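You operate a simulated robot arm through the tools that you are given. There is no shell and no other tool. Be economical: measure what you need, move in short steps, check, and stop when the job is done.

The job below is to be done with a simulated two-armed robot. You get a single attempt, and the scene is never put back.

TASK
Put the green cube on the long steel bench away on the short steel bench. Put the silver fork block from the long steel bench on top of the teal carton there. Take the large plastic beaker from the long steel bench and put it on top of the red spool. Press the red plunger two times. Put the grey foam block on the white bench away on the low shelf of the blue rack. Put the lens on the long steel bench away on the open table. Take the black tub on the top of the long white bench and put it away on the low shelf of the blue rack. Open the right tools door, take the blue mask and leave it on the low shelf of the tools cabinet, then shut the door. Put one of the white cans from the open table on top of the yellow carton there. Put the bottle that says "rinse" from the open table on the top of the drawer cabinet and the bottle that says "water" on the top of the long white bench. Take the pink dish and leave it on the middle of the open table. Close the back yellow flap. Do these in any order. Set down upright: plastic beaker, black tub, white can, bottle.

Only the result counts: the job must be done as asked and must still hold three seconds after the hand-in. Knocking over, shifting, dropping, spilling or breaking anything else fails it.

THE ROBOT
Two 7-joint arms with fingered hands on one trunk, on a base that drives. Base frame: it is fixed to the floor where the robot stands at the start and does not move with it; the origin is under the middle of the robot, x ahead of it, y to its left, z up; the surface under the hand at the start is at about z = 0.9. Units: m, rad, N and s.
The left shoulder is at the start at [0.035, 0.152, 1.2], the right one opposite. With the tool pointing down near the work surface each hand reaches from about 0.4 to 0.8 m from the robot's upright axis, wherever it stands, measured 20 degrees to its own side. Places, roughly: back yellow flap [-5.1, -0.7, 0.8]; black tub [0.75, -1.75, 1]; blue bottle, green bottle, purple bottle [-2, -1.25, 1]; blue mask (13x8x1 cm) [-2.4, -0.8, 0.9]; fork block [0.75, 0.5, 1]; green cube (5x5x5 cm) [0.7, 0.1, 0.9]; grey foam block [1, 1.75, 1]; lens [0.25, -0.75, 1]; low shelf of the blue rack [-1, 2.9, 0.5]; low shelf of the tools cabinet [-4.4, 0.9, 0.5]; middle of the open table [-2.4, -1.5, 0.9]; open table [-2.4, -2.2, 0.9]; pink dish (9x9x3 cm) [-0.4, -3.3, 0.5]; plastic beaker [0.75, 0.5, 1]; red plunger [0.4, 0.7, 1]; red spool (8x8x7 cm) [0.8, 0.6, 0.9]; right tools door [-4.1, 0.6, 1]; short steel bench [-0.2, -3.4, 0.9]; teal carton [0.5, 0, 1]; top of the drawer cabinet [-2.6, 0.9, 0.9]; top of the long white bench [0.7, -2, 0.9]; white can [-2.25, -1.5, 1]; yellow carton [-2, -1, 1]. Payload 3.8 kg a hand.
Tool frame (each hand has its own): the origin (TCP) lies between the finger pads and is the grasp point; the fingertips stand 0.03 m ahead of it; z points along the fingers, y is the line along which they close. Largest opening 0.104 m; the body of the gripper starts 0.035 m behind the TCP. The gripper is a hand of 5 fingers: y runs from the thumb to the fingers, the wrist lies at [-0.015, -0.104, -0.178] in the tool frame, and closing takes about 1.5 s.
Orientation is told as [roll, pitch, yaw] about the base's x, y, z axes, in that order, counted from this pose: with the fingers straight down and the wrist toward the robot, the tool's x, y and z point along [0, 1, 0], [1, 0, 0] and [0, 0, -1] of the base frame.

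THE INTERFACE
- The arms move only by the tool nudge_tool. It takes "left_commands", "right_commands" or both (then of equal length, played together; a hand with none holds still); each is a list of rows, each a list of 3 entries, a list of its own where there are three numbers: the shift along the base's x, y, z in units of 500 mm (1.0 is 500 mm), then the turn, a rotation vector about the base's x, y, z in units of 180 degrees (1.0 is 180 degrees), then the opening, from 0 (shut) to 1 (fully open). In form: [[[dx, dy, dz], [ax, ay, az], gripper], ...]. A call has 1 to 12 rows; each row is the pose to reach, as a shift and turn from the pose commanded when the call began. A call with a number of a shift or a turn outside -1 to 1 is refused whole. A row lasts 0.2 s, in which the tool goes at most 0.05 m and 0.15 rad; a call with a longer step from one row to the next is refused whole, and so is a gripper value outside its range. Where a pose cannot be reached the arm comes as near as it can. A force on the tool above 40 N (or 10 N above the force at the start of the call, whichever is more), or a blocked arm, ends the call early, and 0.2 s more pass. Each finger travels about 0.072 m/s and halts on what it meets, pressing with about 22 N; the grip force reading is that of the motor and also rises with nothing between the fingers. The clock runs only during rows and for 0.2 s after the last one: add rows that repeat a pose to give the fingers time. The reply holds the time, the measured pose of the TCP, the force on the tool along the base axes, the opening and the grip force, in the units named above and with some noise, with the torque about the TCP (base axes, N m) and any sound that the robot's microphone picked up, and new pictures: "views" is both (left out), scene, wrist or none (wrist: the cameras of the hands that moved).
- Cameras (640 x 400 px; columns grow to the right, rows downward): "scene" is now at [0.1302, -0.0025, 1.3878]; the picture's right is [0.05, -1.00, -0.00], its down [-0.32, -0.01, -0.95] and it looks along [0.95, 0.05, -0.32] (base axes); focal length 214 px, centre (320, 200). "left" rides on the left gripper at [-0.08, -0.078, -0.141] in its tool frame; the picture's right is [-0.78, -0.29, 0.56], its down [0.53, -0.78, 0.33] and it looks along [0.33, 0.56, 0.76] (tool axes); focal length 247 px, centre (320, 200). "right" rides on the right gripper at [0.08, -0.078, -0.141] in its tool frame; the picture's right is [-0.78, 0.30, -0.56], its down [-0.54, -0.78, 0.33] and it looks along [-0.33, 0.56, 0.76] (tool axes); focal length 247 px, centre (320, 200). There is no depth. A picture from a camera that has moved, and an enlarged one, comes with that camera's place and axes in the base frame and with its lens. The place of the scene camera against the robot may be out by one fixed shift of up to 0.018 m in any direction.
- slide_trunk(by): slides the trunk up (or, below 0, down) by that many m; the arms and the scene camera ride with it, the base frame stays. It gives what a move gives, with no picture.
- drive_base(legs): drives the robot by 1 to 6 legs, each [ahead, left, turn to the left] in m, m and rad, along the robot's own axes; the way and the turn of a leg run together, so that a leg with both is an arc; at most 1.5 m and 3.142 rad a leg. The arms and the cameras ride along, it lands a little off, and it stops where it bumps. It gives what a move gives, and a new picture of the scene camera.
- preshape(shape, hand): the hand has 5 fingers and takes this shape, open, in about a second: jaw (thumb against the fingers, like two jaws); tri (thumb and two fingers); tip (a fingertip pinch); poke (one finger out to press); point (the index stretched); flat (the hand flat); cup (the hand cupped); fist (a fist). The gripper value then closes the fingers along that shape, each until it touches; the sizes above hold for jaw. It gives what a move gives, with no picture.
- turn_head(pan, tilt): turns the head with the scene camera to pan (to the left, within 1.396 rad either way) and tilt (down, from -0.506 to 1.204), counted from straight ahead of the robot. It gives what a move gives, and a new picture of the scene camera.
- zoom(camera, box): a new picture of the part [left, top, right, bottom] of that camera's present view, enlarged. It takes no simulated time.
- job_done(): hands the job in; it is judged then, once.

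Work in short steps. Places have to be worked out from the pictures, the camera data and where the tool is seen: move nearer, look again, correct. Check each grasp and each placing, and mend what went wrong. You have 588 turns and 360 pictures in all, those below and enlarged ones among them. Open the grippers and draw the arms clear of the work before you hand the job in, unless the task says otherwise; then end with one line.

The tools are called after "Emit:" by a JSON object that holds its "api" and its "payload". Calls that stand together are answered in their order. nudge_tool: Moves the arms, as the interface text tells. Its arguments: {"type":"object","properties":{"left_commands":{"type":"array","items":{"type":"array"}},"right_commands":{"type":"array","items":{"type":"array"}},"views":{"type":"string","enum":["both","scene","wrist","none"]}},"required":[]} The other tools are called the same way: slide_trunk (by) slides the trunk up or down; preshape (shape, hand) gives the hand a shape; drive_base (legs) drives the base; turn_head (pan, tilt) turns the head that bears the scene camera; zoom (camera, box) takes an enlarged picture of a part of a camera's view; job_done () hands the job in.

At the start:

```text
clock: 0.0
left_tcp_pos: [0.2743, 0.3711, 1.3123]
left_ee_rot: [0.001, 0.001, 0.001]
left_ft_force: [0.8, 0.0, 0.5]
left_ft_torque: [0.01, -0.03, -0.01]
left_grip_width: 0.1038
left_finger_force: 0.1
left_shape: jaw
right_tcp_pos: [0.4252, 0.0714, 1.3481]
right_ee_rot: [0.0, 0.003, 0.0]
right_ft_force: [-0.5, 0.0, 0.0]
right_ft_torque: [0.0, 0.0, -0.02]
right_grip_width: 0.1037
right_finger_force: 0.1
right_shape: jaw
trunk travel left (down, up): [-0.275, 0.181]
robot x, y, heading: [0.0013, 0.0018, -0.002]
head pan, tilt: [0.054, 0.236]
```

scene: 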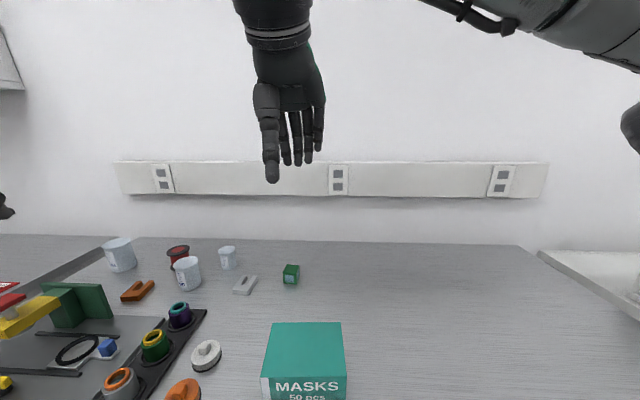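
right: 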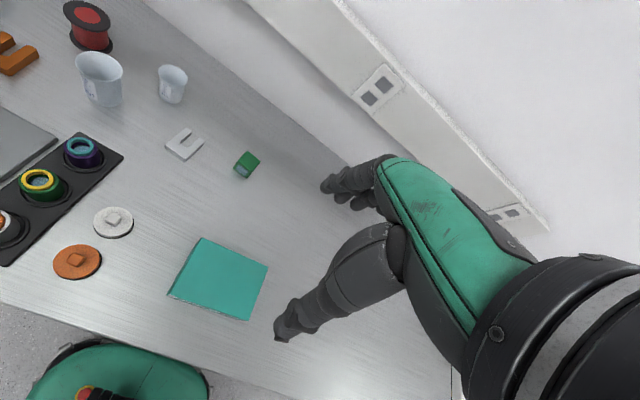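
left: 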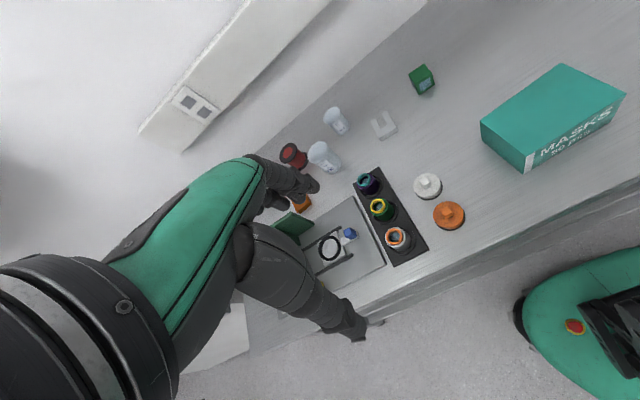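

The bench ahead shows the green cube, teal carton, forks, beakers and spool. I enlarge the left part of the scene view to identify things.

Emit:
{"api": "zoom", "payload": {"camera": "scene", "box": [0, 220, 360, 400]}}

Emit:
{"api": "turn_head", "payload": {"pan": 0.6, "tilt": 0.7}}

```text
1.78 times, centred on (180, 310) of scene
camera zoom: at [0.1302, -0.0025, 1.3878], right [0.05, -1.0, 0.0], down [-0.32, -0.01, -0.95], along [0.95, 0.05, -0.32], focal length 381 px, centre (569, 4)
```

zoom: 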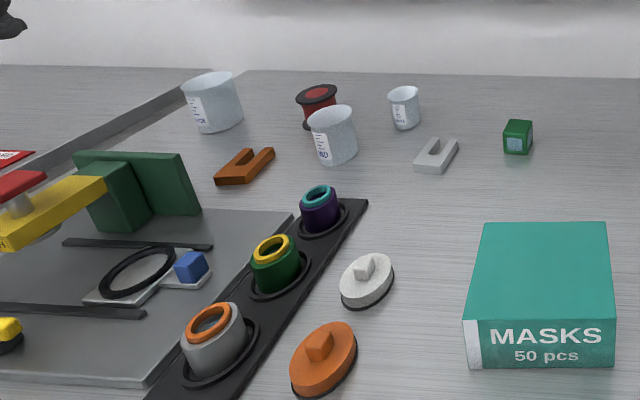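

```text
clock: 1.0
left_tcp_pos: [0.2738, 0.3701, 1.3123]
left_ee_rot: [0.001, -0.002, 0.001]
left_ft_force: [0.6, -0.1, -0.3]
left_ft_torque: [0.0, 0.02, 0.01]
left_grip_width: 0.1038
left_finger_force: 0.1
left_shape: jaw
right_tcp_pos: [0.4245, 0.0705, 1.3483]
right_ee_rot: [0.001, 0.001, 0.001]
right_ft_force: [-0.3, -0.3, -0.4]
right_ft_torque: [-0.02, 0.01, 0.02]
right_grip_width: 0.1035
right_finger_force: 0.3
right_shape: jaw
trunk travel left (down, up): [-0.275, 0.181]
robot x, y, heading: [0.0006, 0.0006, 0.002]
head pan, tilt: [0.6, 0.7]
camera scene: at [0.1034, 0.0405, 1.348], right [0.56, -0.83, -0.05], down [-0.6, -0.36, -0.72], along [0.57, 0.43, -0.7], focal length 214 px, centre (320, 200)
```

scene: 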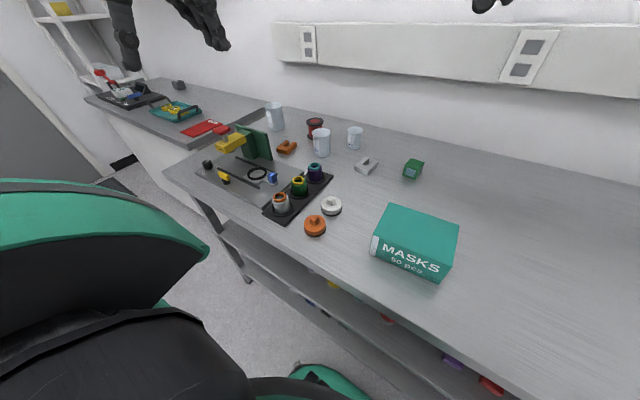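

The head now sees the bench at lower angle. I zoom on the beakers to tell them apart.

Emit:
{"api": "zoom", "payload": {"camera": "scene", "box": [240, 80, 440, 205]}}

Emit:
{"api": "zoom", "payload": {"camera": "scene", "box": [160, 100, 360, 225]}}

Emit:
{"api": "zoom", "payload": {"camera": "right", "box": [0, 0, 320, 300]}}

```text
3.20 times, centred on (340, 142) of scene
camera zoom: at [0.1034, 0.0405, 1.348], right [0.56, -0.83, -0.05], down [-0.6, -0.36, -0.72], along [0.57, 0.43, -0.7], focal length 686 px, centre (256, 384)
```

zoom: 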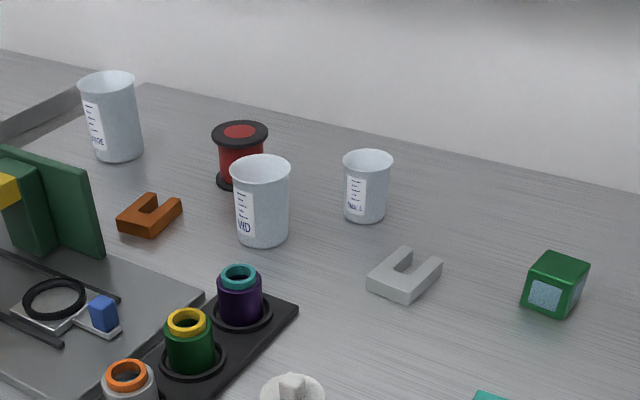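

```text
3.20 times, centred on (260, 162) of scene
camera zoom: at [0.1034, 0.0405, 1.348], right [0.56, -0.83, -0.05], down [-0.6, -0.36, -0.72], along [0.57, 0.43, -0.7], focal length 686 px, centre (512, 320)
```

zoom: 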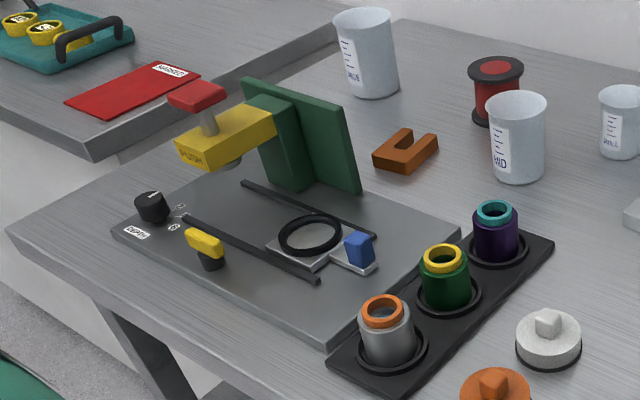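

```text
1.33 times, centred on (160, 150) of right
camera zoom: at [0.3476, 0.1507, 1.4878], right [0.3, -0.78, 0.56], down [-0.78, -0.54, -0.33], along [0.56, -0.33, -0.76], focal length 329 px, centre (533, 267)
```

zoom: 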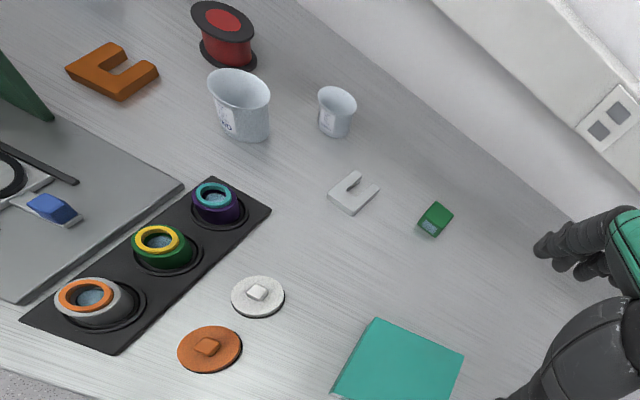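

The scene shows LARGE, MID and SMALL beakers, and the silver fork block near (0.67, 0.27). I move the left hand above the fork block and look with its wrist camera.

Emit:
{"api": "nudge_tool", "payload": {"left_commands": [[[0.08, -0.02, -0.05], [0, 0, 0], 1], [[0.16, -0.04, -0.1], [0, 0, 0], 1], [[0.24, -0.06, -0.15], [0, 0, 0], 1], [[0.32, -0.08, -0.2], [0, 0, 0], 1], [[0.4, -0.1, -0.25], [0, 0, 0], 1], [[0.48, -0.12, -0.3], [0, 0, 0], 1], [[0.56, -0.14, -0.35], [0, 0, 0], 1], [[0.64, -0.16, -0.4], [0, 0, 0], 1], [[0.72, -0.18, -0.45], [0, 0, 0], 1], [[0.78, -0.195, -0.5], [0, 0, 0], 1], [[0.79, -0.195, -0.52], [0, 0, 0], 1], [[0.79, -0.195, -0.52], [0, 0, 0], 1]], "views": "both"}}

```text
clock: 3.6
left_tcp_pos: [0.6683, 0.2731, 1.0533]
left_ee_rot: [0.001, -0.002, 0.001]
left_ft_force: [-0.5, 0.2, -0.1]
left_ft_torque: [-0.01, 0.03, 0.01]
left_grip_width: 0.1037
left_finger_force: 0.1
left_shape: jaw
right_tcp_pos: [0.4244, 0.0713, 1.3475]
right_ee_rot: [0.0, 0.0, -0.001]
right_ft_force: [0.6, -0.3, 0.4]
right_ft_torque: [-0.02, -0.03, -0.02]
right_grip_width: 0.1036
right_finger_force: 0.0
right_shape: jaw
trunk travel left (down, up): [-0.275, 0.181]
robot x, y, heading: [-0.0, 0.0021, 0.0]
head pan, tilt: [0.6, 0.7]
camera scene: at [0.1033, 0.0404, 1.348], right [0.56, -0.83, -0.05], down [-0.6, -0.36, -0.72], along [0.57, 0.43, -0.7], focal length 214 px, centre (320, 200)
camera left: at [0.5921, 0.1923, 1.1933], right [-0.3, -0.78, -0.56], down [-0.78, 0.53, -0.33], along [0.56, 0.34, -0.76], focal length 247 px, centre (320, 200)
```

scene: 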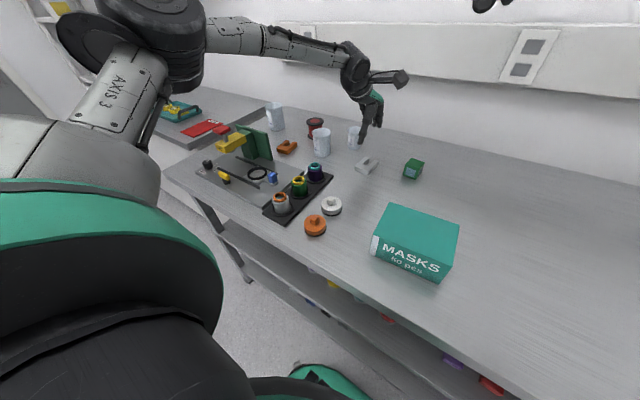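
left: 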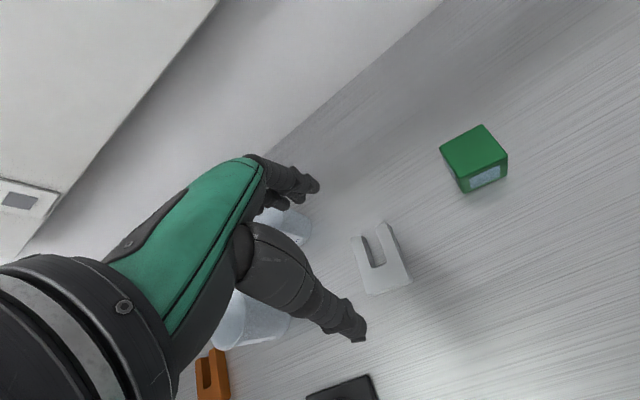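

The fork block sits at about x 0.643–0.710, y 0.246–0.292, just under the hand. I go down with fingertips just over the bench and check before closing.

Emit:
{"api": "nudge_tool", "payload": {"left_commands": [[[0.016, -0.008, -0.08], [0, 0, 0], 1], [[0.016, -0.008, -0.16], [0, 0, 0], 1], [[0.016, -0.008, -0.22], [0, 0, 0], 1], [[0.016, -0.008, -0.235], [0, 0, 0], 1], [[0.016, -0.008, -0.235], [0, 0, 0], 1]], "views": "wrist"}}

```text
clock: 4.8
left_tcp_pos: [0.6735, 0.2714, 0.9367]
left_ee_rot: [0.001, -0.003, -0.001]
left_ft_force: [-0.4, -0.7, 0.2]
left_ft_torque: [0.01, 0.01, 0.01]
left_grip_width: 0.1039
left_finger_force: 0.0
left_shape: jaw
left hand out of reach, approached as far as the arm can: row 4, 5
right_tcp_pos: [0.4245, 0.071, 1.3479]
right_ee_rot: [0.0, 0.004, 0.0]
right_ft_force: [0.3, -1.1, 0.2]
right_ft_torque: [-0.02, -0.02, 0.0]
right_grip_width: 0.1036
right_finger_force: 0.1
right_shape: jaw
trunk travel left (down, up): [-0.275, 0.181]
robot x, y, heading: [-0.0001, 0.0032, -0.002]
head pan, tilt: [0.6, 0.7]
camera left: at [0.5973, 0.192, 1.0768], right [-0.29, -0.78, -0.56], down [-0.78, 0.53, -0.33], along [0.56, 0.34, -0.76], focal length 247 px, centre (320, 200)
```

left: 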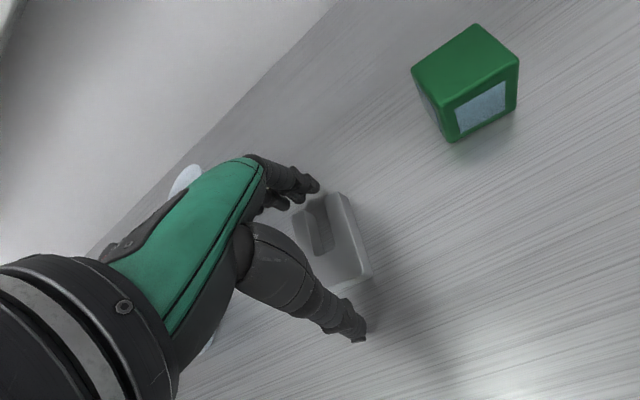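

The fork block is between thumb and fingers. I close the hand and hold.

Emit:
{"api": "nudge_tool", "payload": {"left_commands": [[[0, -0.006, -0.008], [0, 0, 0], 0.8], [[0, -0.006, -0.008], [0, 0, 0], 0.6], [[0, -0.006, -0.008], [0, 0, 0], 0.4], [[0, -0.006, -0.008], [0, 0, 0], 0.3], [[0, -0.006, -0.008], [0, 0, 0], 0.3], [[0, -0.006, -0.008], [0, 0, 0], 0.3], [[0, -0.006, -0.008], [0, 0, 0], 0.3]], "views": "wrist"}}

```text
clock: 6.4
left_tcp_pos: [0.672, 0.2694, 0.9342]
left_ee_rot: [0.002, -0.002, 0.0]
left_ft_force: [0.1, 0.3, -0.2]
left_ft_torque: [0.0, -0.02, 0.02]
left_grip_width: 0.0551
left_finger_force: 22.3
left_shape: jaw
right_tcp_pos: [0.4242, 0.0714, 1.3469]
right_ee_rot: [0.001, 0.002, 0.001]
right_ft_force: [-0.1, 0.4, 0.4]
right_ft_torque: [0.0, 0.01, 0.01]
right_grip_width: 0.1037
right_finger_force: 0.0
right_shape: jaw
trunk travel left (down, up): [-0.275, 0.181]
robot x, y, heading: [0.0013, -0.0001, 0.002]
head pan, tilt: [0.6, 0.7]
camera left: at [0.5952, 0.1898, 1.0743], right [-0.29, -0.78, -0.56], down [-0.78, 0.53, -0.33], along [0.56, 0.34, -0.76], focal length 247 px, centre (320, 200)
```

left: 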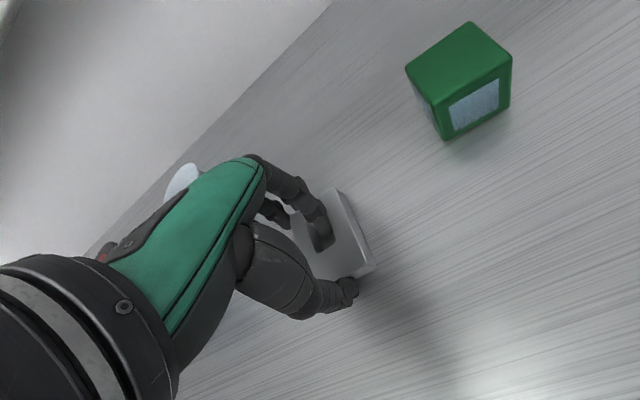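

The hand stopped at 0.055 with 22 N, so something is held. I lift a little and look.

Emit:
{"api": "nudge_tool", "payload": {"left_commands": [[[0, 0, 0.06], [0, 0, 0], 0.3], [[0, 0, 0.14], [0, 0, 0], 0.3], [[0, 0, 0.22], [0, 0, 0], 0.3], [[0, 0, 0.22], [0, 0, 0], 0.3]], "views": "both"}}

Emit:
{"api": "zoom", "payload": {"camera": "scene", "box": [300, 60, 440, 200]}}

Emit:
{"api": "zoom", "payload": {"camera": "left", "box": [240, 130, 400, 330]}}

```text
clock: 7.4
left_tcp_pos: [0.6741, 0.2711, 1.0427]
left_ee_rot: [0.001, -0.001, 0.001]
left_ft_force: [-0.2, 1.5, -0.5]
left_ft_torque: [0.0, -0.01, -0.01]
left_grip_width: 0.0549
left_finger_force: 21.6
left_shape: jaw
right_tcp_pos: [0.4248, 0.0714, 1.3474]
right_ee_rot: [0.002, 0.002, 0.001]
right_ft_force: [0.0, -0.3, 0.3]
right_ft_torque: [-0.04, 0.01, 0.02]
right_grip_width: 0.1035
right_finger_force: 0.1
right_shape: jaw
trunk travel left (down, up): [-0.275, 0.181]
robot x, y, heading: [0.0022, -0.0009, -0.001]
head pan, tilt: [0.6, 0.7]
camera scene: at [0.1042, 0.0406, 1.3478], right [0.56, -0.83, -0.05], down [-0.6, -0.36, -0.71], along [0.57, 0.43, -0.7], focal length 214 px, centre (320, 200)
camera left: at [0.597, 0.1904, 1.182], right [-0.3, -0.78, -0.56], down [-0.78, 0.53, -0.33], along [0.56, 0.34, -0.76], focal length 247 px, centre (320, 200)
```

scene: 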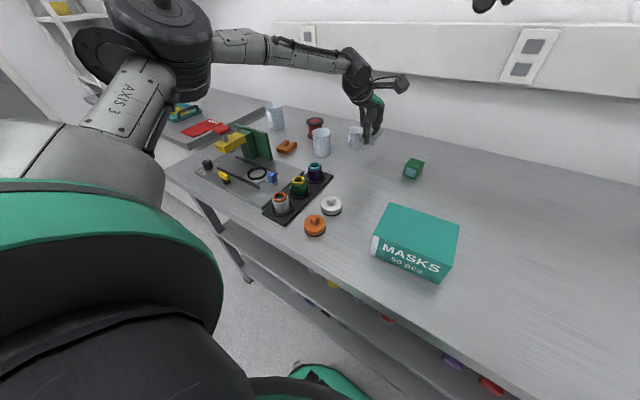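
left: 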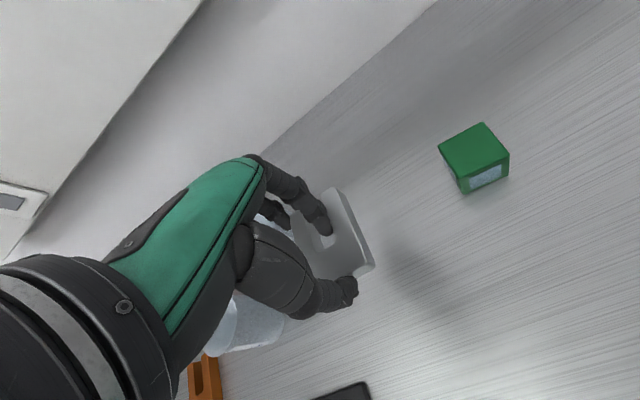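

```text
2.86 times, centred on (370, 130) of scene
camera zoom: at [0.1042, 0.0406, 1.3478], right [0.56, -0.83, -0.05], down [-0.6, -0.36, -0.71], along [0.57, 0.43, -0.7], focal length 613 px, centre (177, 400)
```

zoom: 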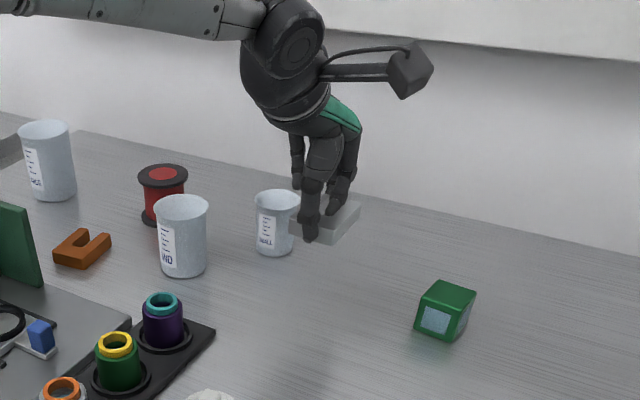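

```text
2.00 times, centred on (320, 230) of left
camera zoom: at [0.597, 0.1904, 1.182], right [-0.3, -0.78, -0.56], down [-0.78, 0.53, -0.33], along [0.56, 0.34, -0.76], focal length 494 px, centre (320, 140)
```

zoom: 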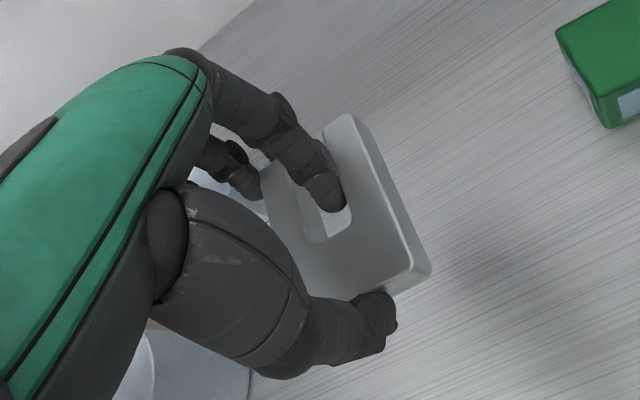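

The fork block hangs level in the hand. I move the right hand aside and carry the fork over the carton centre, about (0.44, 0.057).

Emit:
{"api": "nudge_tool", "payload": {"left_commands": [[[0, 0, 0.06], [0, 0, 0], 0.3], [[-0.06, -0.055, 0.06], [0, 0, 0], 0.3], [[-0.12, -0.11, 0.06], [0, 0, 0], 0.3], [[-0.18, -0.165, 0.06], [0, 0, 0], 0.3], [[-0.24, -0.22, 0.06], [0, 0, 0], 0.3], [[-0.3, -0.275, 0.06], [0, 0, 0], 0.3], [[-0.36, -0.33, 0.06], [0, 0, 0], 0.3], [[-0.42, -0.38, 0.06], [0, 0, 0], 0.3], [[-0.466, -0.426, 0.06], [0, 0, 0], 0.3], [[-0.466, -0.426, 0.06], [0, 0, 0], 0.3]], "right_commands": [[[0, -0.08, 0], [0, 0, 0], 1], [[0, -0.16, 0], [0, 0, 0], 1], [[0, -0.24, 0], [0, 0, 0], 1], [[0, -0.32, 0], [0, 0, 0], 1], [[0, -0.4, 0], [0, 0, 0], 1], [[0, -0.48, 0], [0, 0, 0], 1], [[0, -0.56, 0], [0, 0, 0], 1], [[0, -0.6, 0], [0, 0, 0], 1], [[0, -0.6, 0], [0, 0, 0], 1], [[0, -0.6, 0], [0, 0, 0], 1]], "views": "both"}}

```text
clock: 9.6
left_tcp_pos: [0.4406, 0.0541, 1.0765]
left_ee_rot: [0.001, -0.003, -0.001]
left_ft_force: [0.4, 0.1, -1.7]
left_ft_torque: [0.01, 0.01, 0.01]
left_grip_width: 0.0547
left_finger_force: 21.5
left_shape: jaw
right_tcp_pos: [0.4233, -0.2292, 1.348]
right_ee_rot: [0.001, 0.002, 0.001]
right_ft_force: [-1.2, 0.4, -0.4]
right_ft_torque: [0.01, -0.01, -0.03]
right_grip_width: 0.1035
right_finger_force: 0.1
right_shape: jaw
trunk travel left (down, up): [-0.275, 0.181]
robot x, y, heading: [0.0011, -0.0005, -0.004]
head pan, tilt: [0.6, 0.7]
camera scene: at [0.1038, 0.0404, 1.3479], right [0.56, -0.83, -0.05], down [-0.6, -0.36, -0.72], along [0.57, 0.43, -0.7], focal length 214 px, centre (320, 200)
camera right: at [0.3464, -0.1501, 1.4875], right [0.3, -0.78, 0.56], down [-0.78, -0.54, -0.33], along [0.55, -0.33, -0.76], focal length 247 px, centre (320, 200)
camera left: at [0.3624, -0.0255, 1.2172], right [-0.29, -0.78, -0.56], down [-0.78, 0.53, -0.33], along [0.56, 0.34, -0.76], focal length 247 px, centre (320, 200)
```

scene: 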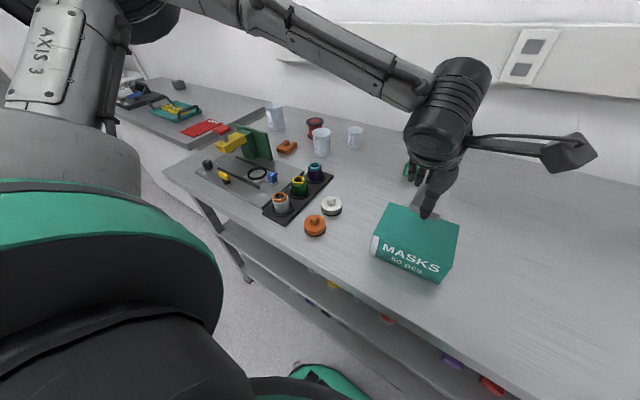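
right: 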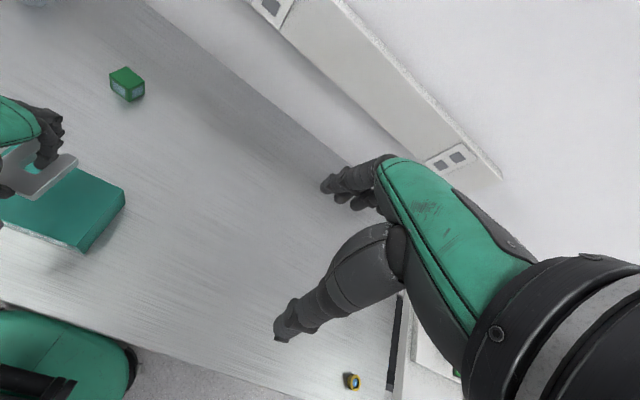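
left: 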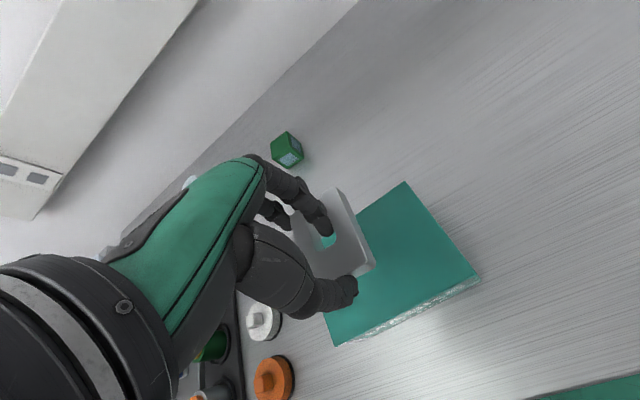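

TCP is over the carton centre (0.442, 0.052). I lower until the fork is near or touching the top.

Emit:
{"api": "nudge_tool", "payload": {"left_commands": [[[0.002, 0, -0.06], [0, 0, 0], 0.3], [[0.002, 0, -0.1], [0, 0, 0], 0.3], [[0.002, 0, -0.115], [0, 0, 0], 0.3], [[0.002, 0, -0.122], [0, 0, 0], 0.3], [[0.002, 0, -0.128], [0, 0, 0], 0.3]], "views": "wrist"}}

Emit:
{"api": "zoom", "payload": {"camera": "scene", "box": [340, 140, 500, 300]}}

```text
clock: 10.8
left_tcp_pos: [0.4415, 0.054, 1.0093]
left_ee_rot: [0.001, -0.001, 0.002]
left_ft_force: [-0.2, -0.6, 0.9]
left_ft_torque: [-0.03, -0.08, -0.02]
left_grip_width: 0.0546
left_finger_force: 22.3
left_shape: jaw
right_tcp_pos: [0.4222, -0.2297, 1.3479]
right_ee_rot: [0.001, 0.002, 0.0]
right_ft_force: [0.6, -0.7, 0.1]
right_ft_torque: [-0.05, 0.02, -0.03]
right_grip_width: 0.1036
right_finger_force: 0.0
right_shape: jaw
trunk travel left (down, up): [-0.275, 0.181]
robot x, y, heading: [0.0033, -0.001, -0.001]
head pan, tilt: [0.6, 0.7]
camera left: at [0.3643, -0.0259, 1.1495], right [-0.29, -0.78, -0.56], down [-0.78, 0.53, -0.33], along [0.56, 0.34, -0.76], focal length 247 px, centre (320, 200)
```

left: 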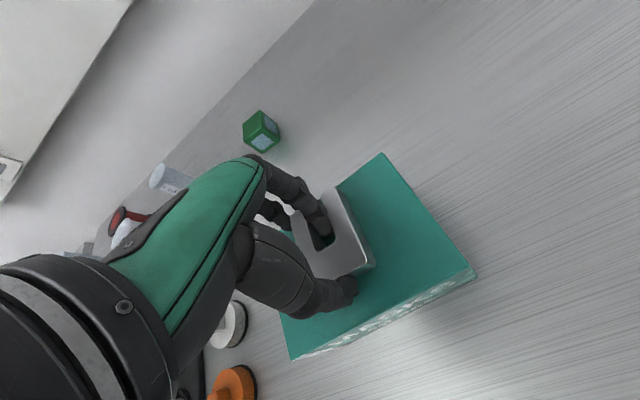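

```text
2.50 times, centred on (420, 220) of scene
camera zoom: at [0.1034, 0.0403, 1.348], right [0.56, -0.83, -0.05], down [-0.6, -0.36, -0.72], along [0.57, 0.43, -0.7], focal length 536 px, centre (70, 150)
```

zoom: 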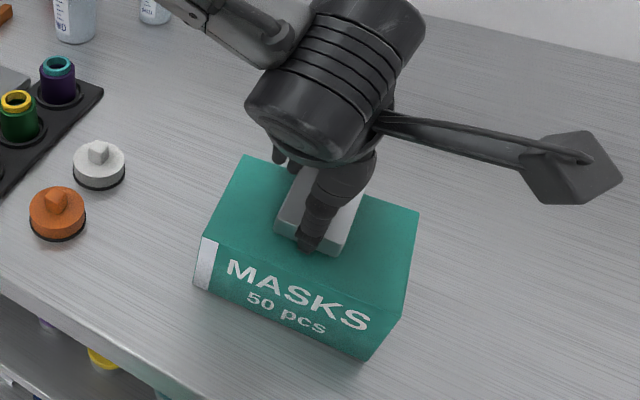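

No clear contact force yet; I lower a few more millimetres.

Emit:
{"api": "nudge_tool", "payload": {"left_commands": [[[0, 0, -0.004], [0, 0, 0], 0.3], [[0, 0, -0.008], [0, 0, 0], 0.3], [[0, 0, -0.008], [0, 0, 0], 0.3]], "views": "none"}}

```text
clock: 11.6
left_tcp_pos: [0.4402, 0.0537, 1.0064]
left_ee_rot: [0.0, -0.004, 0.001]
left_ft_force: [-1.3, -0.1, 17.4]
left_ft_torque: [0.12, -0.27, 0.0]
left_grip_width: 0.0545
left_finger_force: 22.2
left_shape: jaw
right_tcp_pos: [0.4222, -0.2306, 1.3482]
right_ee_rot: [0.001, -0.001, -0.001]
right_ft_force: [0.2, -0.2, -0.2]
right_ft_torque: [-0.02, 0.01, 0.03]
right_grip_width: 0.1038
right_finger_force: 0.0
right_shape: jaw
trunk travel left (down, up): [-0.275, 0.181]
robot x, y, heading: [-0.0001, 0.0018, 0.001]
head pan, tilt: [0.6, 0.7]
```

Contact at 17 N. I back off 1 mm, open slowly and then rise.

Emit:
{"api": "nudge_tool", "payload": {"left_commands": [[[0, 0, 0.004], [0, 0, 0], 0.45], [[0, 0, 0.004], [0, 0, 0], 0.6], [[0, 0, 0.004], [0, 0, 0], 0.75], [[0, 0, 0.004], [0, 0, 0], 0.75], [[0, 0, 0.03], [0, 0, 0], 0.75], [[0, 0, 0.1], [0, 0, 0], 0.8], [[0, 0, 0.2], [0, 0, 0], 1], [[0, 0, 0.3], [0, 0, 0], 1], [[0, 0, 0.3], [0, 0, 0], 1]], "views": "wrist"}}

```text
clock: 13.6
left_tcp_pos: [0.4455, 0.0545, 1.157]
left_ee_rot: [0.002, 0.0, 0.002]
left_ft_force: [-0.3, 0.2, -0.1]
left_ft_torque: [-0.01, 0.03, 0.01]
left_grip_width: 0.1038
left_finger_force: 0.2
left_shape: jaw
right_tcp_pos: [0.4234, -0.2315, 1.348]
right_ee_rot: [0.0, 0.0, 0.0]
right_ft_force: [-0.1, 0.4, 0.2]
right_ft_torque: [0.0, 0.03, -0.03]
right_grip_width: 0.1035
right_finger_force: 0.0
right_shape: jaw
trunk travel left (down, up): [-0.275, 0.181]
robot x, y, heading: [0.0014, -0.0012, 0.003]
head pan, tilt: [0.6, 0.7]
camera left: at [0.368, -0.0253, 1.2965], right [-0.3, -0.78, -0.56], down [-0.78, 0.53, -0.33], along [0.56, 0.34, -0.76], focal length 247 px, centre (320, 200)
```

left: 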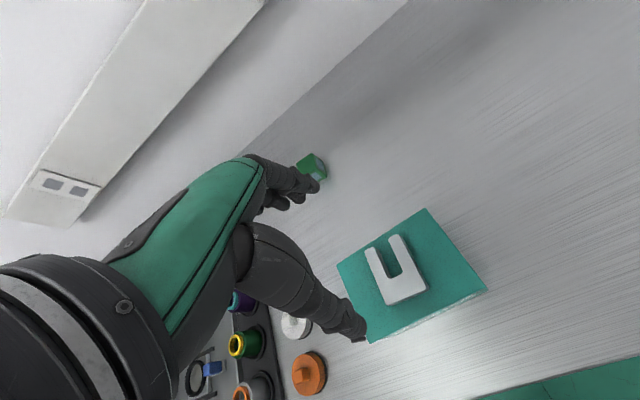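

The fork block lies on the carton. I raise the left hand, then drive left along the bench to face the beaker and spool.

Emit:
{"api": "nudge_tool", "payload": {"left_commands": [[[0, 0.04, 0.09], [0, 0, 0], 1], [[0, 0.12, 0.15], [0, 0, 0], 1], [[0, 0.2, 0.2], [0, 0, 0], 1], [[0, 0.28, 0.25], [0, 0, 0], 1], [[0, 0.36, 0.28], [0, 0, 0], 1], [[0, 0.4, 0.3], [0, 0, 0], 1]], "views": "none"}}

Emit:
{"api": "drive_base", "payload": {"legs": [[0.0, 0.47, 0], [0.04, 0.0, 0]]}}

```text
clock: 15.0
left_tcp_pos: [0.4453, 0.2537, 1.3064]
left_ee_rot: [-0.001, -0.001, 0.0]
left_ft_force: [-0.5, -0.1, -0.6]
left_ft_torque: [0.02, 0.0, 0.01]
left_grip_width: 0.1038
left_finger_force: 0.0
left_shape: jaw
right_tcp_pos: [0.4237, -0.2295, 1.3468]
right_ee_rot: [0.0, 0.002, 0.0]
right_ft_force: [-0.1, 0.1, 0.1]
right_ft_torque: [0.0, -0.01, -0.01]
right_grip_width: 0.1036
right_finger_force: 0.1
right_shape: jaw
trunk travel left (down, up): [-0.275, 0.181]
robot x, y, heading: [-0.0005, 0.0039, -0.001]
head pan, tilt: [0.6, 0.7]
```

```text
clock: 18.3
left_tcp_pos: [0.4856, 0.7008, 1.3061]
left_ee_rot: [0.0, 0.002, -0.019]
left_ft_force: [-0.3, 0.3, -0.4]
left_ft_torque: [-0.01, 0.04, -0.02]
left_grip_width: 0.1037
left_finger_force: 0.2
left_shape: jaw
right_tcp_pos: [0.4532, 0.2174, 1.3452]
right_ee_rot: [0.002, 0.003, -0.017]
right_ft_force: [0.9, -0.3, -0.2]
right_ft_torque: [0.0, 0.0, 0.01]
right_grip_width: 0.1035
right_finger_force: 0.0
right_shape: jaw
trunk travel left (down, up): [-0.275, 0.181]
robot x, y, heading: [0.0355, 0.4596, -0.022]
head pan, tilt: [0.6, 0.7]
stopped in leg 2: the robot was blocked; the commanded pose is now the measured one
camera scene: at [0.1398, 0.4947, 1.3476], right [0.55, -0.84, -0.05], down [-0.61, -0.35, -0.71], along [0.58, 0.42, -0.7], focal length 214 px, centre (320, 200)
```

scene: 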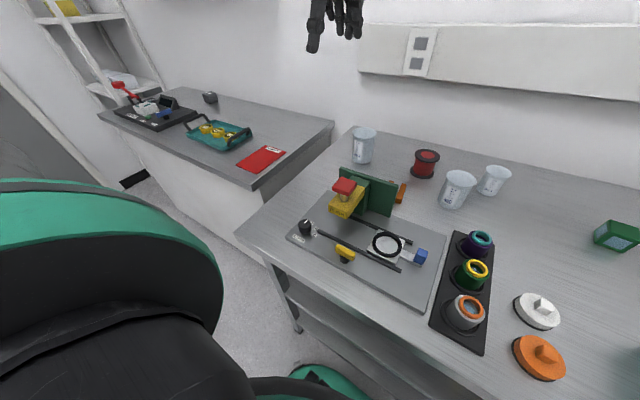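

The base bumped the bench edge lightly at x≈0.035, so that is the forward limit. I bring the left hand above the large beaker for a close look.

Emit:
{"api": "nudge_tool", "payload": {"left_commands": [[[0.07, 0.01, -0.03], [0, 0, 0], 1], [[0.14, 0.02, -0.08], [0, 0, 0], 1], [[0.21, 0.03, -0.13], [0, 0, 0], 1], [[0.28, 0.04, -0.18], [0, 0, 0], 1], [[0.35, 0.06, -0.23], [0, 0, 0], 1], [[0.42, 0.07, -0.29], [0, 0, 0], 1], [[0.47, 0.08, -0.34], [0, 0, 0.006], 1], [[0.5, 0.08, -0.36], [0, 0, 0.006], 1], [[0.5, 0.08, -0.36], [0, 0, 0.006], 1]], "views": "both"}}

```text
clock: 20.3
left_tcp_pos: [0.7328, 0.7447, 1.1261]
left_ee_rot: [-0.001, -0.003, 0.0]
left_ft_force: [-0.2, -1.0, -0.4]
left_ft_torque: [0.01, -0.03, -0.01]
left_grip_width: 0.1036
left_finger_force: 0.0
left_shape: jaw
right_tcp_pos: [0.4506, 0.2192, 1.3477]
right_ee_rot: [0.001, 0.0, -0.016]
right_ft_force: [-1.0, -0.5, -0.2]
right_ft_torque: [0.01, -0.01, 0.02]
right_grip_width: 0.1039
right_finger_force: 0.1
right_shape: jaw
trunk travel left (down, up): [-0.275, 0.181]
robot x, y, heading: [0.0316, 0.4582, -0.021]
head pan, tilt: [0.6, 0.7]
camera scene: at [0.1363, 0.4954, 1.348], right [0.55, -0.84, -0.05], down [-0.6, -0.35, -0.72], along [0.58, 0.42, -0.7], focal length 214 px, centre (320, 200)
camera left: at [0.655, 0.6641, 1.266], right [-0.29, -0.78, -0.56], down [-0.78, 0.53, -0.33], along [0.56, 0.34, -0.76], focal length 247 px, centre (320, 200)
```

scene: 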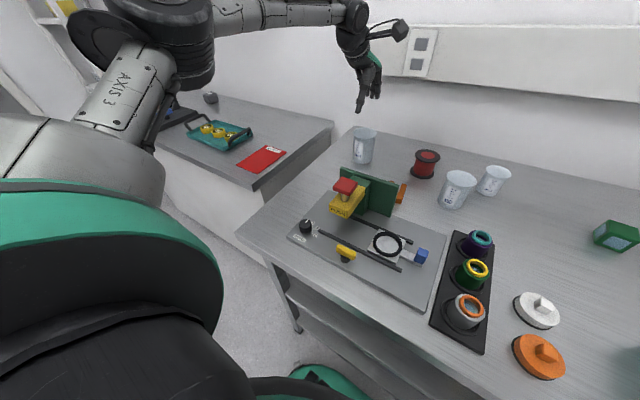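
left: 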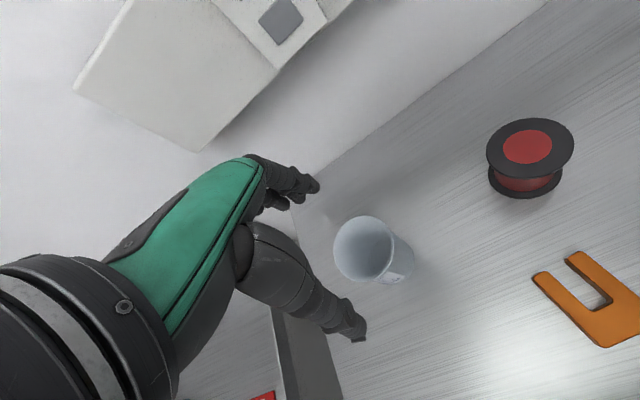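

The beaker centre is at about (0.759, 0.754), rim near z 1.005, and spool top at (0.778, 0.554). I centre over the beaker and descend around its upper part.

Emit:
{"api": "nudge_tool", "payload": {"left_commands": [[[0.052, 0.018, -0.02], [0, 0, 0], 1], [[0.052, 0.018, -0.1], [0, 0, 0], 1], [[0.052, 0.018, -0.18], [0, 0, 0], 1], [[0.052, 0.018, -0.25], [0, 0, 0], 1], [[0.052, 0.018, -0.28], [0, 0, 0], 1], [[0.052, 0.018, -0.28], [0, 0, 0], 1]], "views": "wrist"}}

```text
clock: 21.7
left_tcp_pos: [0.7419, 0.7522, 0.9907]
left_ee_rot: [-0.001, -0.003, 0.0]
left_ft_force: [0.7, -0.6, 0.7]
left_ft_torque: [-0.01, 0.01, -0.02]
left_grip_width: 0.1042
left_finger_force: 0.0
left_shape: jaw
left hand out of reach, approached as far as the arm can: row 3, 4, 5, 6
right_tcp_pos: [0.4494, 0.2192, 1.3472]
right_ee_rot: [0.0, 0.001, -0.018]
right_ft_force: [0.1, -1.1, 0.3]
right_ft_torque: [0.02, -0.01, 0.0]
right_grip_width: 0.1036
right_finger_force: 0.0
right_shape: jaw
trunk travel left (down, up): [-0.275, 0.181]
robot x, y, heading: [0.0314, 0.4606, -0.018]
head pan, tilt: [0.6, 0.7]
camera left: at [0.664, 0.6723, 1.1322], right [-0.29, -0.78, -0.56], down [-0.78, 0.53, -0.33], along [0.56, 0.34, -0.76], focal length 247 px, centre (320, 200)
```

left: 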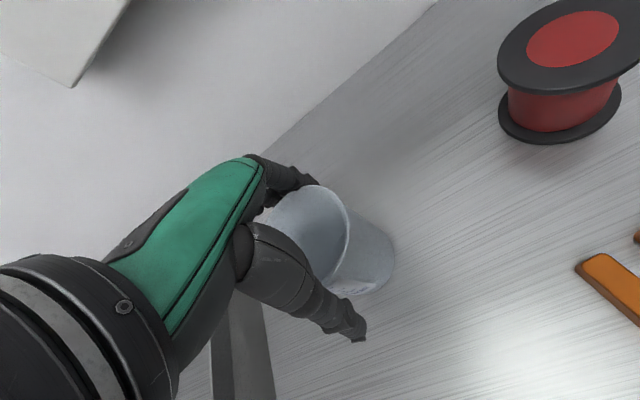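

Reach runs out at x 0.742. I rise, tilt the hand 13° forward to gain reach, and check.

Emit:
{"api": "nudge_tool", "payload": {"left_commands": [[[-0.02, 0, 0.08], [0, 0, 0], 1], [[-0.03, 0, 0.16], [0, 0, 0], 1], [[-0.03, 0, 0.22], [0, -0.036, 0], 1], [[-0.03, 0, 0.22], [0, -0.072, 0], 1], [[0, 0, 0.22], [0, -0.072, 0], 1], [[0, 0, 0.22], [0, -0.072, 0], 1]], "views": "wrist"}}

```text
clock: 23.1
left_tcp_pos: [0.7404, 0.7522, 1.1007]
left_ee_rot: [-0.001, -0.229, -0.001]
left_ft_force: [0.1, 0.1, 0.0]
left_ft_torque: [-0.01, 0.02, -0.01]
left_grip_width: 0.1039
left_finger_force: 0.0
left_shape: jaw
right_tcp_pos: [0.4498, 0.2191, 1.3482]
right_ee_rot: [-0.001, 0.001, -0.018]
right_ft_force: [0.1, -0.3, 0.9]
right_ft_torque: [0.05, 0.01, 0.0]
right_grip_width: 0.1038
right_finger_force: 0.1
right_shape: jaw
trunk travel left (down, up): [-0.275, 0.181]
robot x, y, heading: [0.0311, 0.4561, -0.015]
head pan, tilt: [0.6, 0.7]
camera left: at [0.6351, 0.6723, 1.2195], right [-0.16, -0.78, -0.61], down [-0.68, 0.53, -0.5], along [0.71, 0.34, -0.61], focal length 247 px, centre (320, 200)
```

left: 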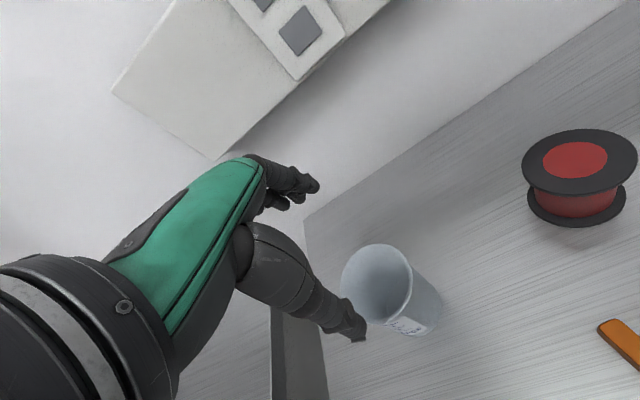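

The beaker rim now triangulates to about (0.745, 0.752). I descend straight with the tilt to z≈0.985.

Emit:
{"api": "nudge_tool", "payload": {"left_commands": [[[0.006, 0, -0.08], [0, 0, 0], 1], [[0.006, 0, -0.16], [0, 0, 0], 1], [[0.006, 0, -0.22], [0, 0, 0], 1], [[0.006, 0, -0.23], [0, 0, 0], 1], [[0.006, 0, -0.23], [0, 0, 0], 1]], "views": "both"}}

Emit:
{"api": "zoom", "payload": {"camera": "scene", "box": [320, 20, 440, 200]}}

```text
clock: 24.3
left_tcp_pos: [0.7429, 0.7522, 0.9864]
left_ee_rot: [0.001, -0.229, 0.001]
left_ft_force: [0.4, -0.6, 0.2]
left_ft_torque: [0.0, -0.02, -0.03]
left_grip_width: 0.1037
left_finger_force: 0.1
left_shape: jaw
right_tcp_pos: [0.4509, 0.2198, 1.3489]
right_ee_rot: [0.001, 0.002, -0.019]
right_ft_force: [0.0, 0.5, 0.1]
right_ft_torque: [0.01, -0.02, -0.01]
right_grip_width: 0.1036
right_finger_force: 0.1
right_shape: jaw
trunk travel left (down, up): [-0.275, 0.181]
robot x, y, heading: [0.032, 0.457, -0.015]
head pan, tilt: [0.6, 0.7]
camera scene: at [0.1365, 0.4954, 1.348], right [0.55, -0.84, -0.05], down [-0.6, -0.35, -0.72], along [0.58, 0.42, -0.7], focal length 214 px, centre (320, 200)
camera left: at [0.6365, 0.6733, 1.1059], right [-0.16, -0.78, -0.61], down [-0.68, 0.53, -0.5], along [0.71, 0.34, -0.62], focal length 247 px, centre (320, 200)
```

scene: 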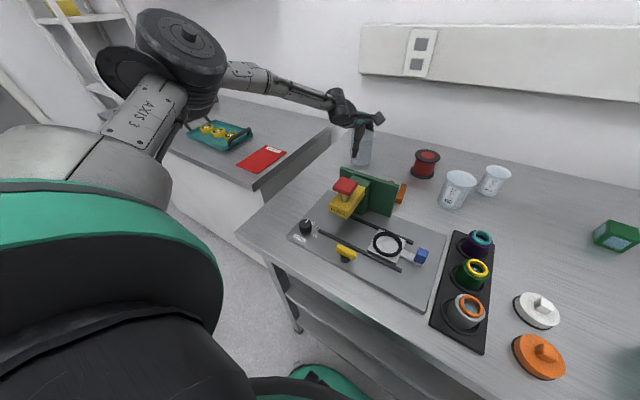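
left: 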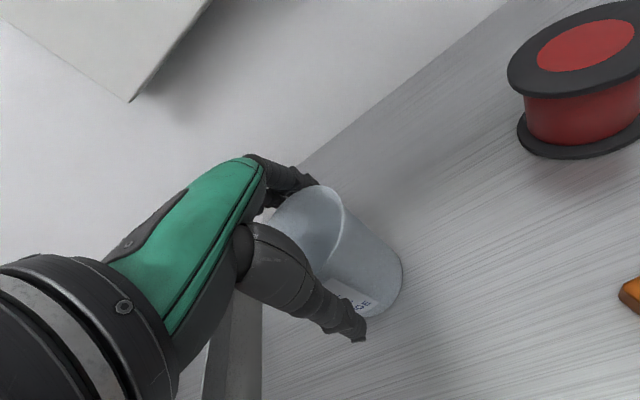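

```text
2.22 times, centred on (380, 110) of scene
camera zoom: at [0.1365, 0.4954, 1.348], right [0.55, -0.84, -0.05], down [-0.6, -0.35, -0.72], along [0.58, 0.42, -0.7], focal length 477 px, centre (187, 400)
```

zoom: 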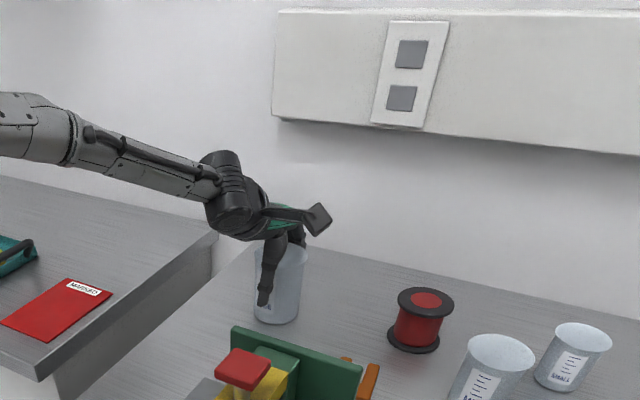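

The beaker stands between thumb and fingers. I close.

Emit:
{"api": "nudge_tool", "payload": {"left_commands": [[[0.006, 0, 0], [0, 0, 0], 0.85], [[0.006, 0, 0], [0, 0, 0], 0.7], [[0.006, 0, 0], [0, 0, 0], 0.55], [[0.006, 0, 0], [0, 0, 0], 0.45], [[0.006, 0, 0], [0, 0, 0], 0.4], [[0.006, 0, 0], [0, 0, 0], 0.4], [[0.006, 0, 0], [0, 0, 0], 0.4]], "views": "wrist"}}

```text
clock: 25.9
left_tcp_pos: [0.746, 0.7534, 0.9866]
left_ee_rot: [0.001, -0.231, -0.001]
left_ft_force: [-0.3, -0.1, 3.7]
left_ft_torque: [0.03, 0.12, 0.01]
left_grip_width: 0.0637
left_finger_force: 22.0
left_shape: jaw
right_tcp_pos: [0.45, 0.2187, 1.3491]
right_ee_rot: [0.0, 0.001, -0.017]
right_ft_force: [0.2, -0.1, 0.2]
right_ft_torque: [-0.02, 0.02, -0.01]
right_grip_width: 0.1039
right_finger_force: 0.0
right_shape: jaw
trunk travel left (down, up): [-0.275, 0.181]
robot x, y, heading: [0.0332, 0.4563, -0.021]
head pan, tilt: [0.6, 0.7]
camera left: at [0.6391, 0.6735, 1.1061], right [-0.16, -0.78, -0.61], down [-0.68, 0.53, -0.5], along [0.71, 0.34, -0.61], focal length 247 px, centre (320, 200)
```

left: 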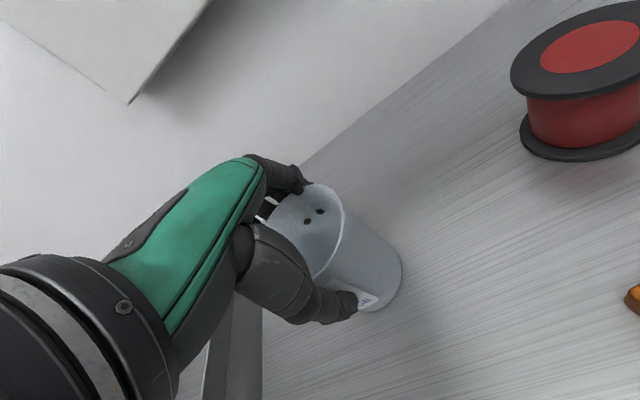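

Gripped at 0.064 width. I lift 12 cm to clear the spool and look.

Emit:
{"api": "nudge_tool", "payload": {"left_commands": [[[0, 0, 0.06], [0, 0, 0], 0.4], [[0, 0, 0.14], [0, 0, 0], 0.4], [[0, 0, 0.22], [0, 0, 0], 0.4], [[0, 0, 0.22], [0, 0, 0], 0.4]], "views": "both"}}

Emit:
{"api": "zoom", "payload": {"camera": "scene", "box": [320, 20, 460, 200]}}

```text
clock: 26.9
left_tcp_pos: [0.7438, 0.7501, 1.094]
left_ee_rot: [0.0, -0.226, 0.001]
left_ft_force: [0.3, -0.3, 0.0]
left_ft_torque: [0.02, 0.01, 0.0]
left_grip_width: 0.0634
left_finger_force: 22.0
left_shape: jaw
right_tcp_pos: [0.4502, 0.2195, 1.3476]
right_ee_rot: [0.001, -0.001, -0.019]
right_ft_force: [-0.4, -0.7, 0.5]
right_ft_torque: [0.03, 0.0, 0.01]
right_grip_width: 0.104
right_finger_force: 0.0
right_shape: jaw
trunk travel left (down, up): [-0.275, 0.181]
robot x, y, heading: [0.0331, 0.4586, -0.019]
head pan, tilt: [0.6, 0.7]
camera scene: at [0.137, 0.4955, 1.3478], right [0.55, -0.84, -0.05], down [-0.6, -0.35, -0.71], along [0.58, 0.42, -0.7], focal length 214 px, centre (320, 200)
camera left: at [0.6365, 0.6708, 1.2137], right [-0.16, -0.78, -0.61], down [-0.68, 0.53, -0.5], along [0.71, 0.33, -0.62], focal length 247 px, centre (320, 200)
```

scene: 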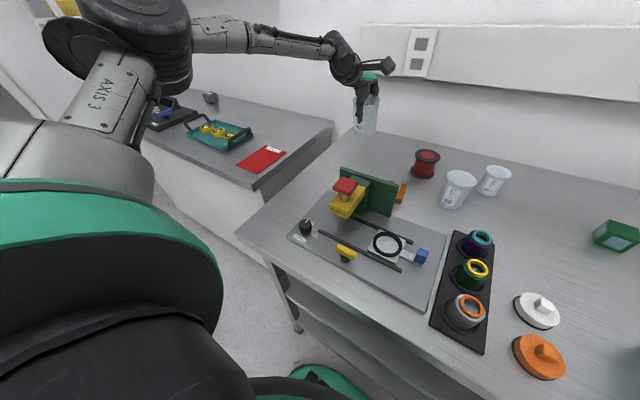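
left: 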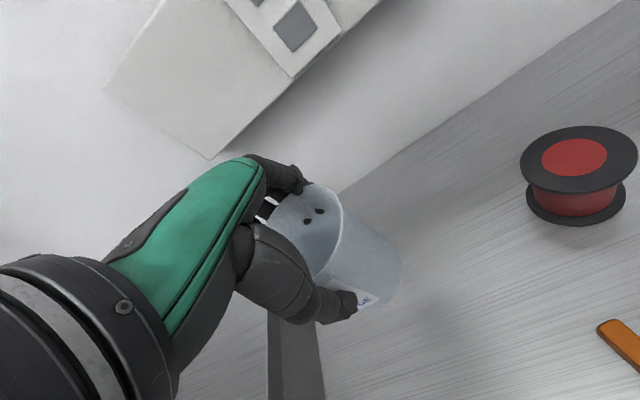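

```text
2.22 times, centred on (390, 110) of scene
camera zoom: at [0.137, 0.4955, 1.3478], right [0.55, -0.84, -0.05], down [-0.6, -0.35, -0.71], along [0.58, 0.42, -0.7], focal length 477 px, centre (164, 400)
```

zoom: 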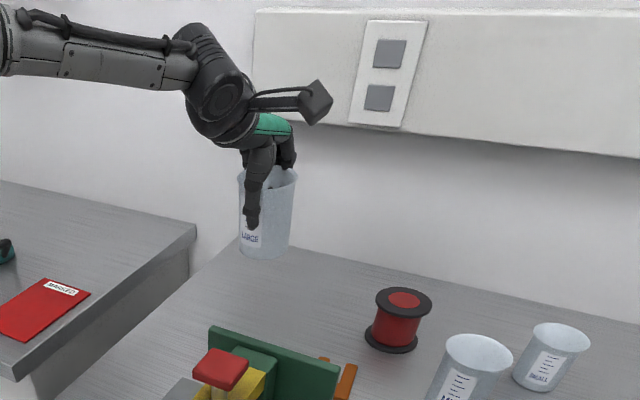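

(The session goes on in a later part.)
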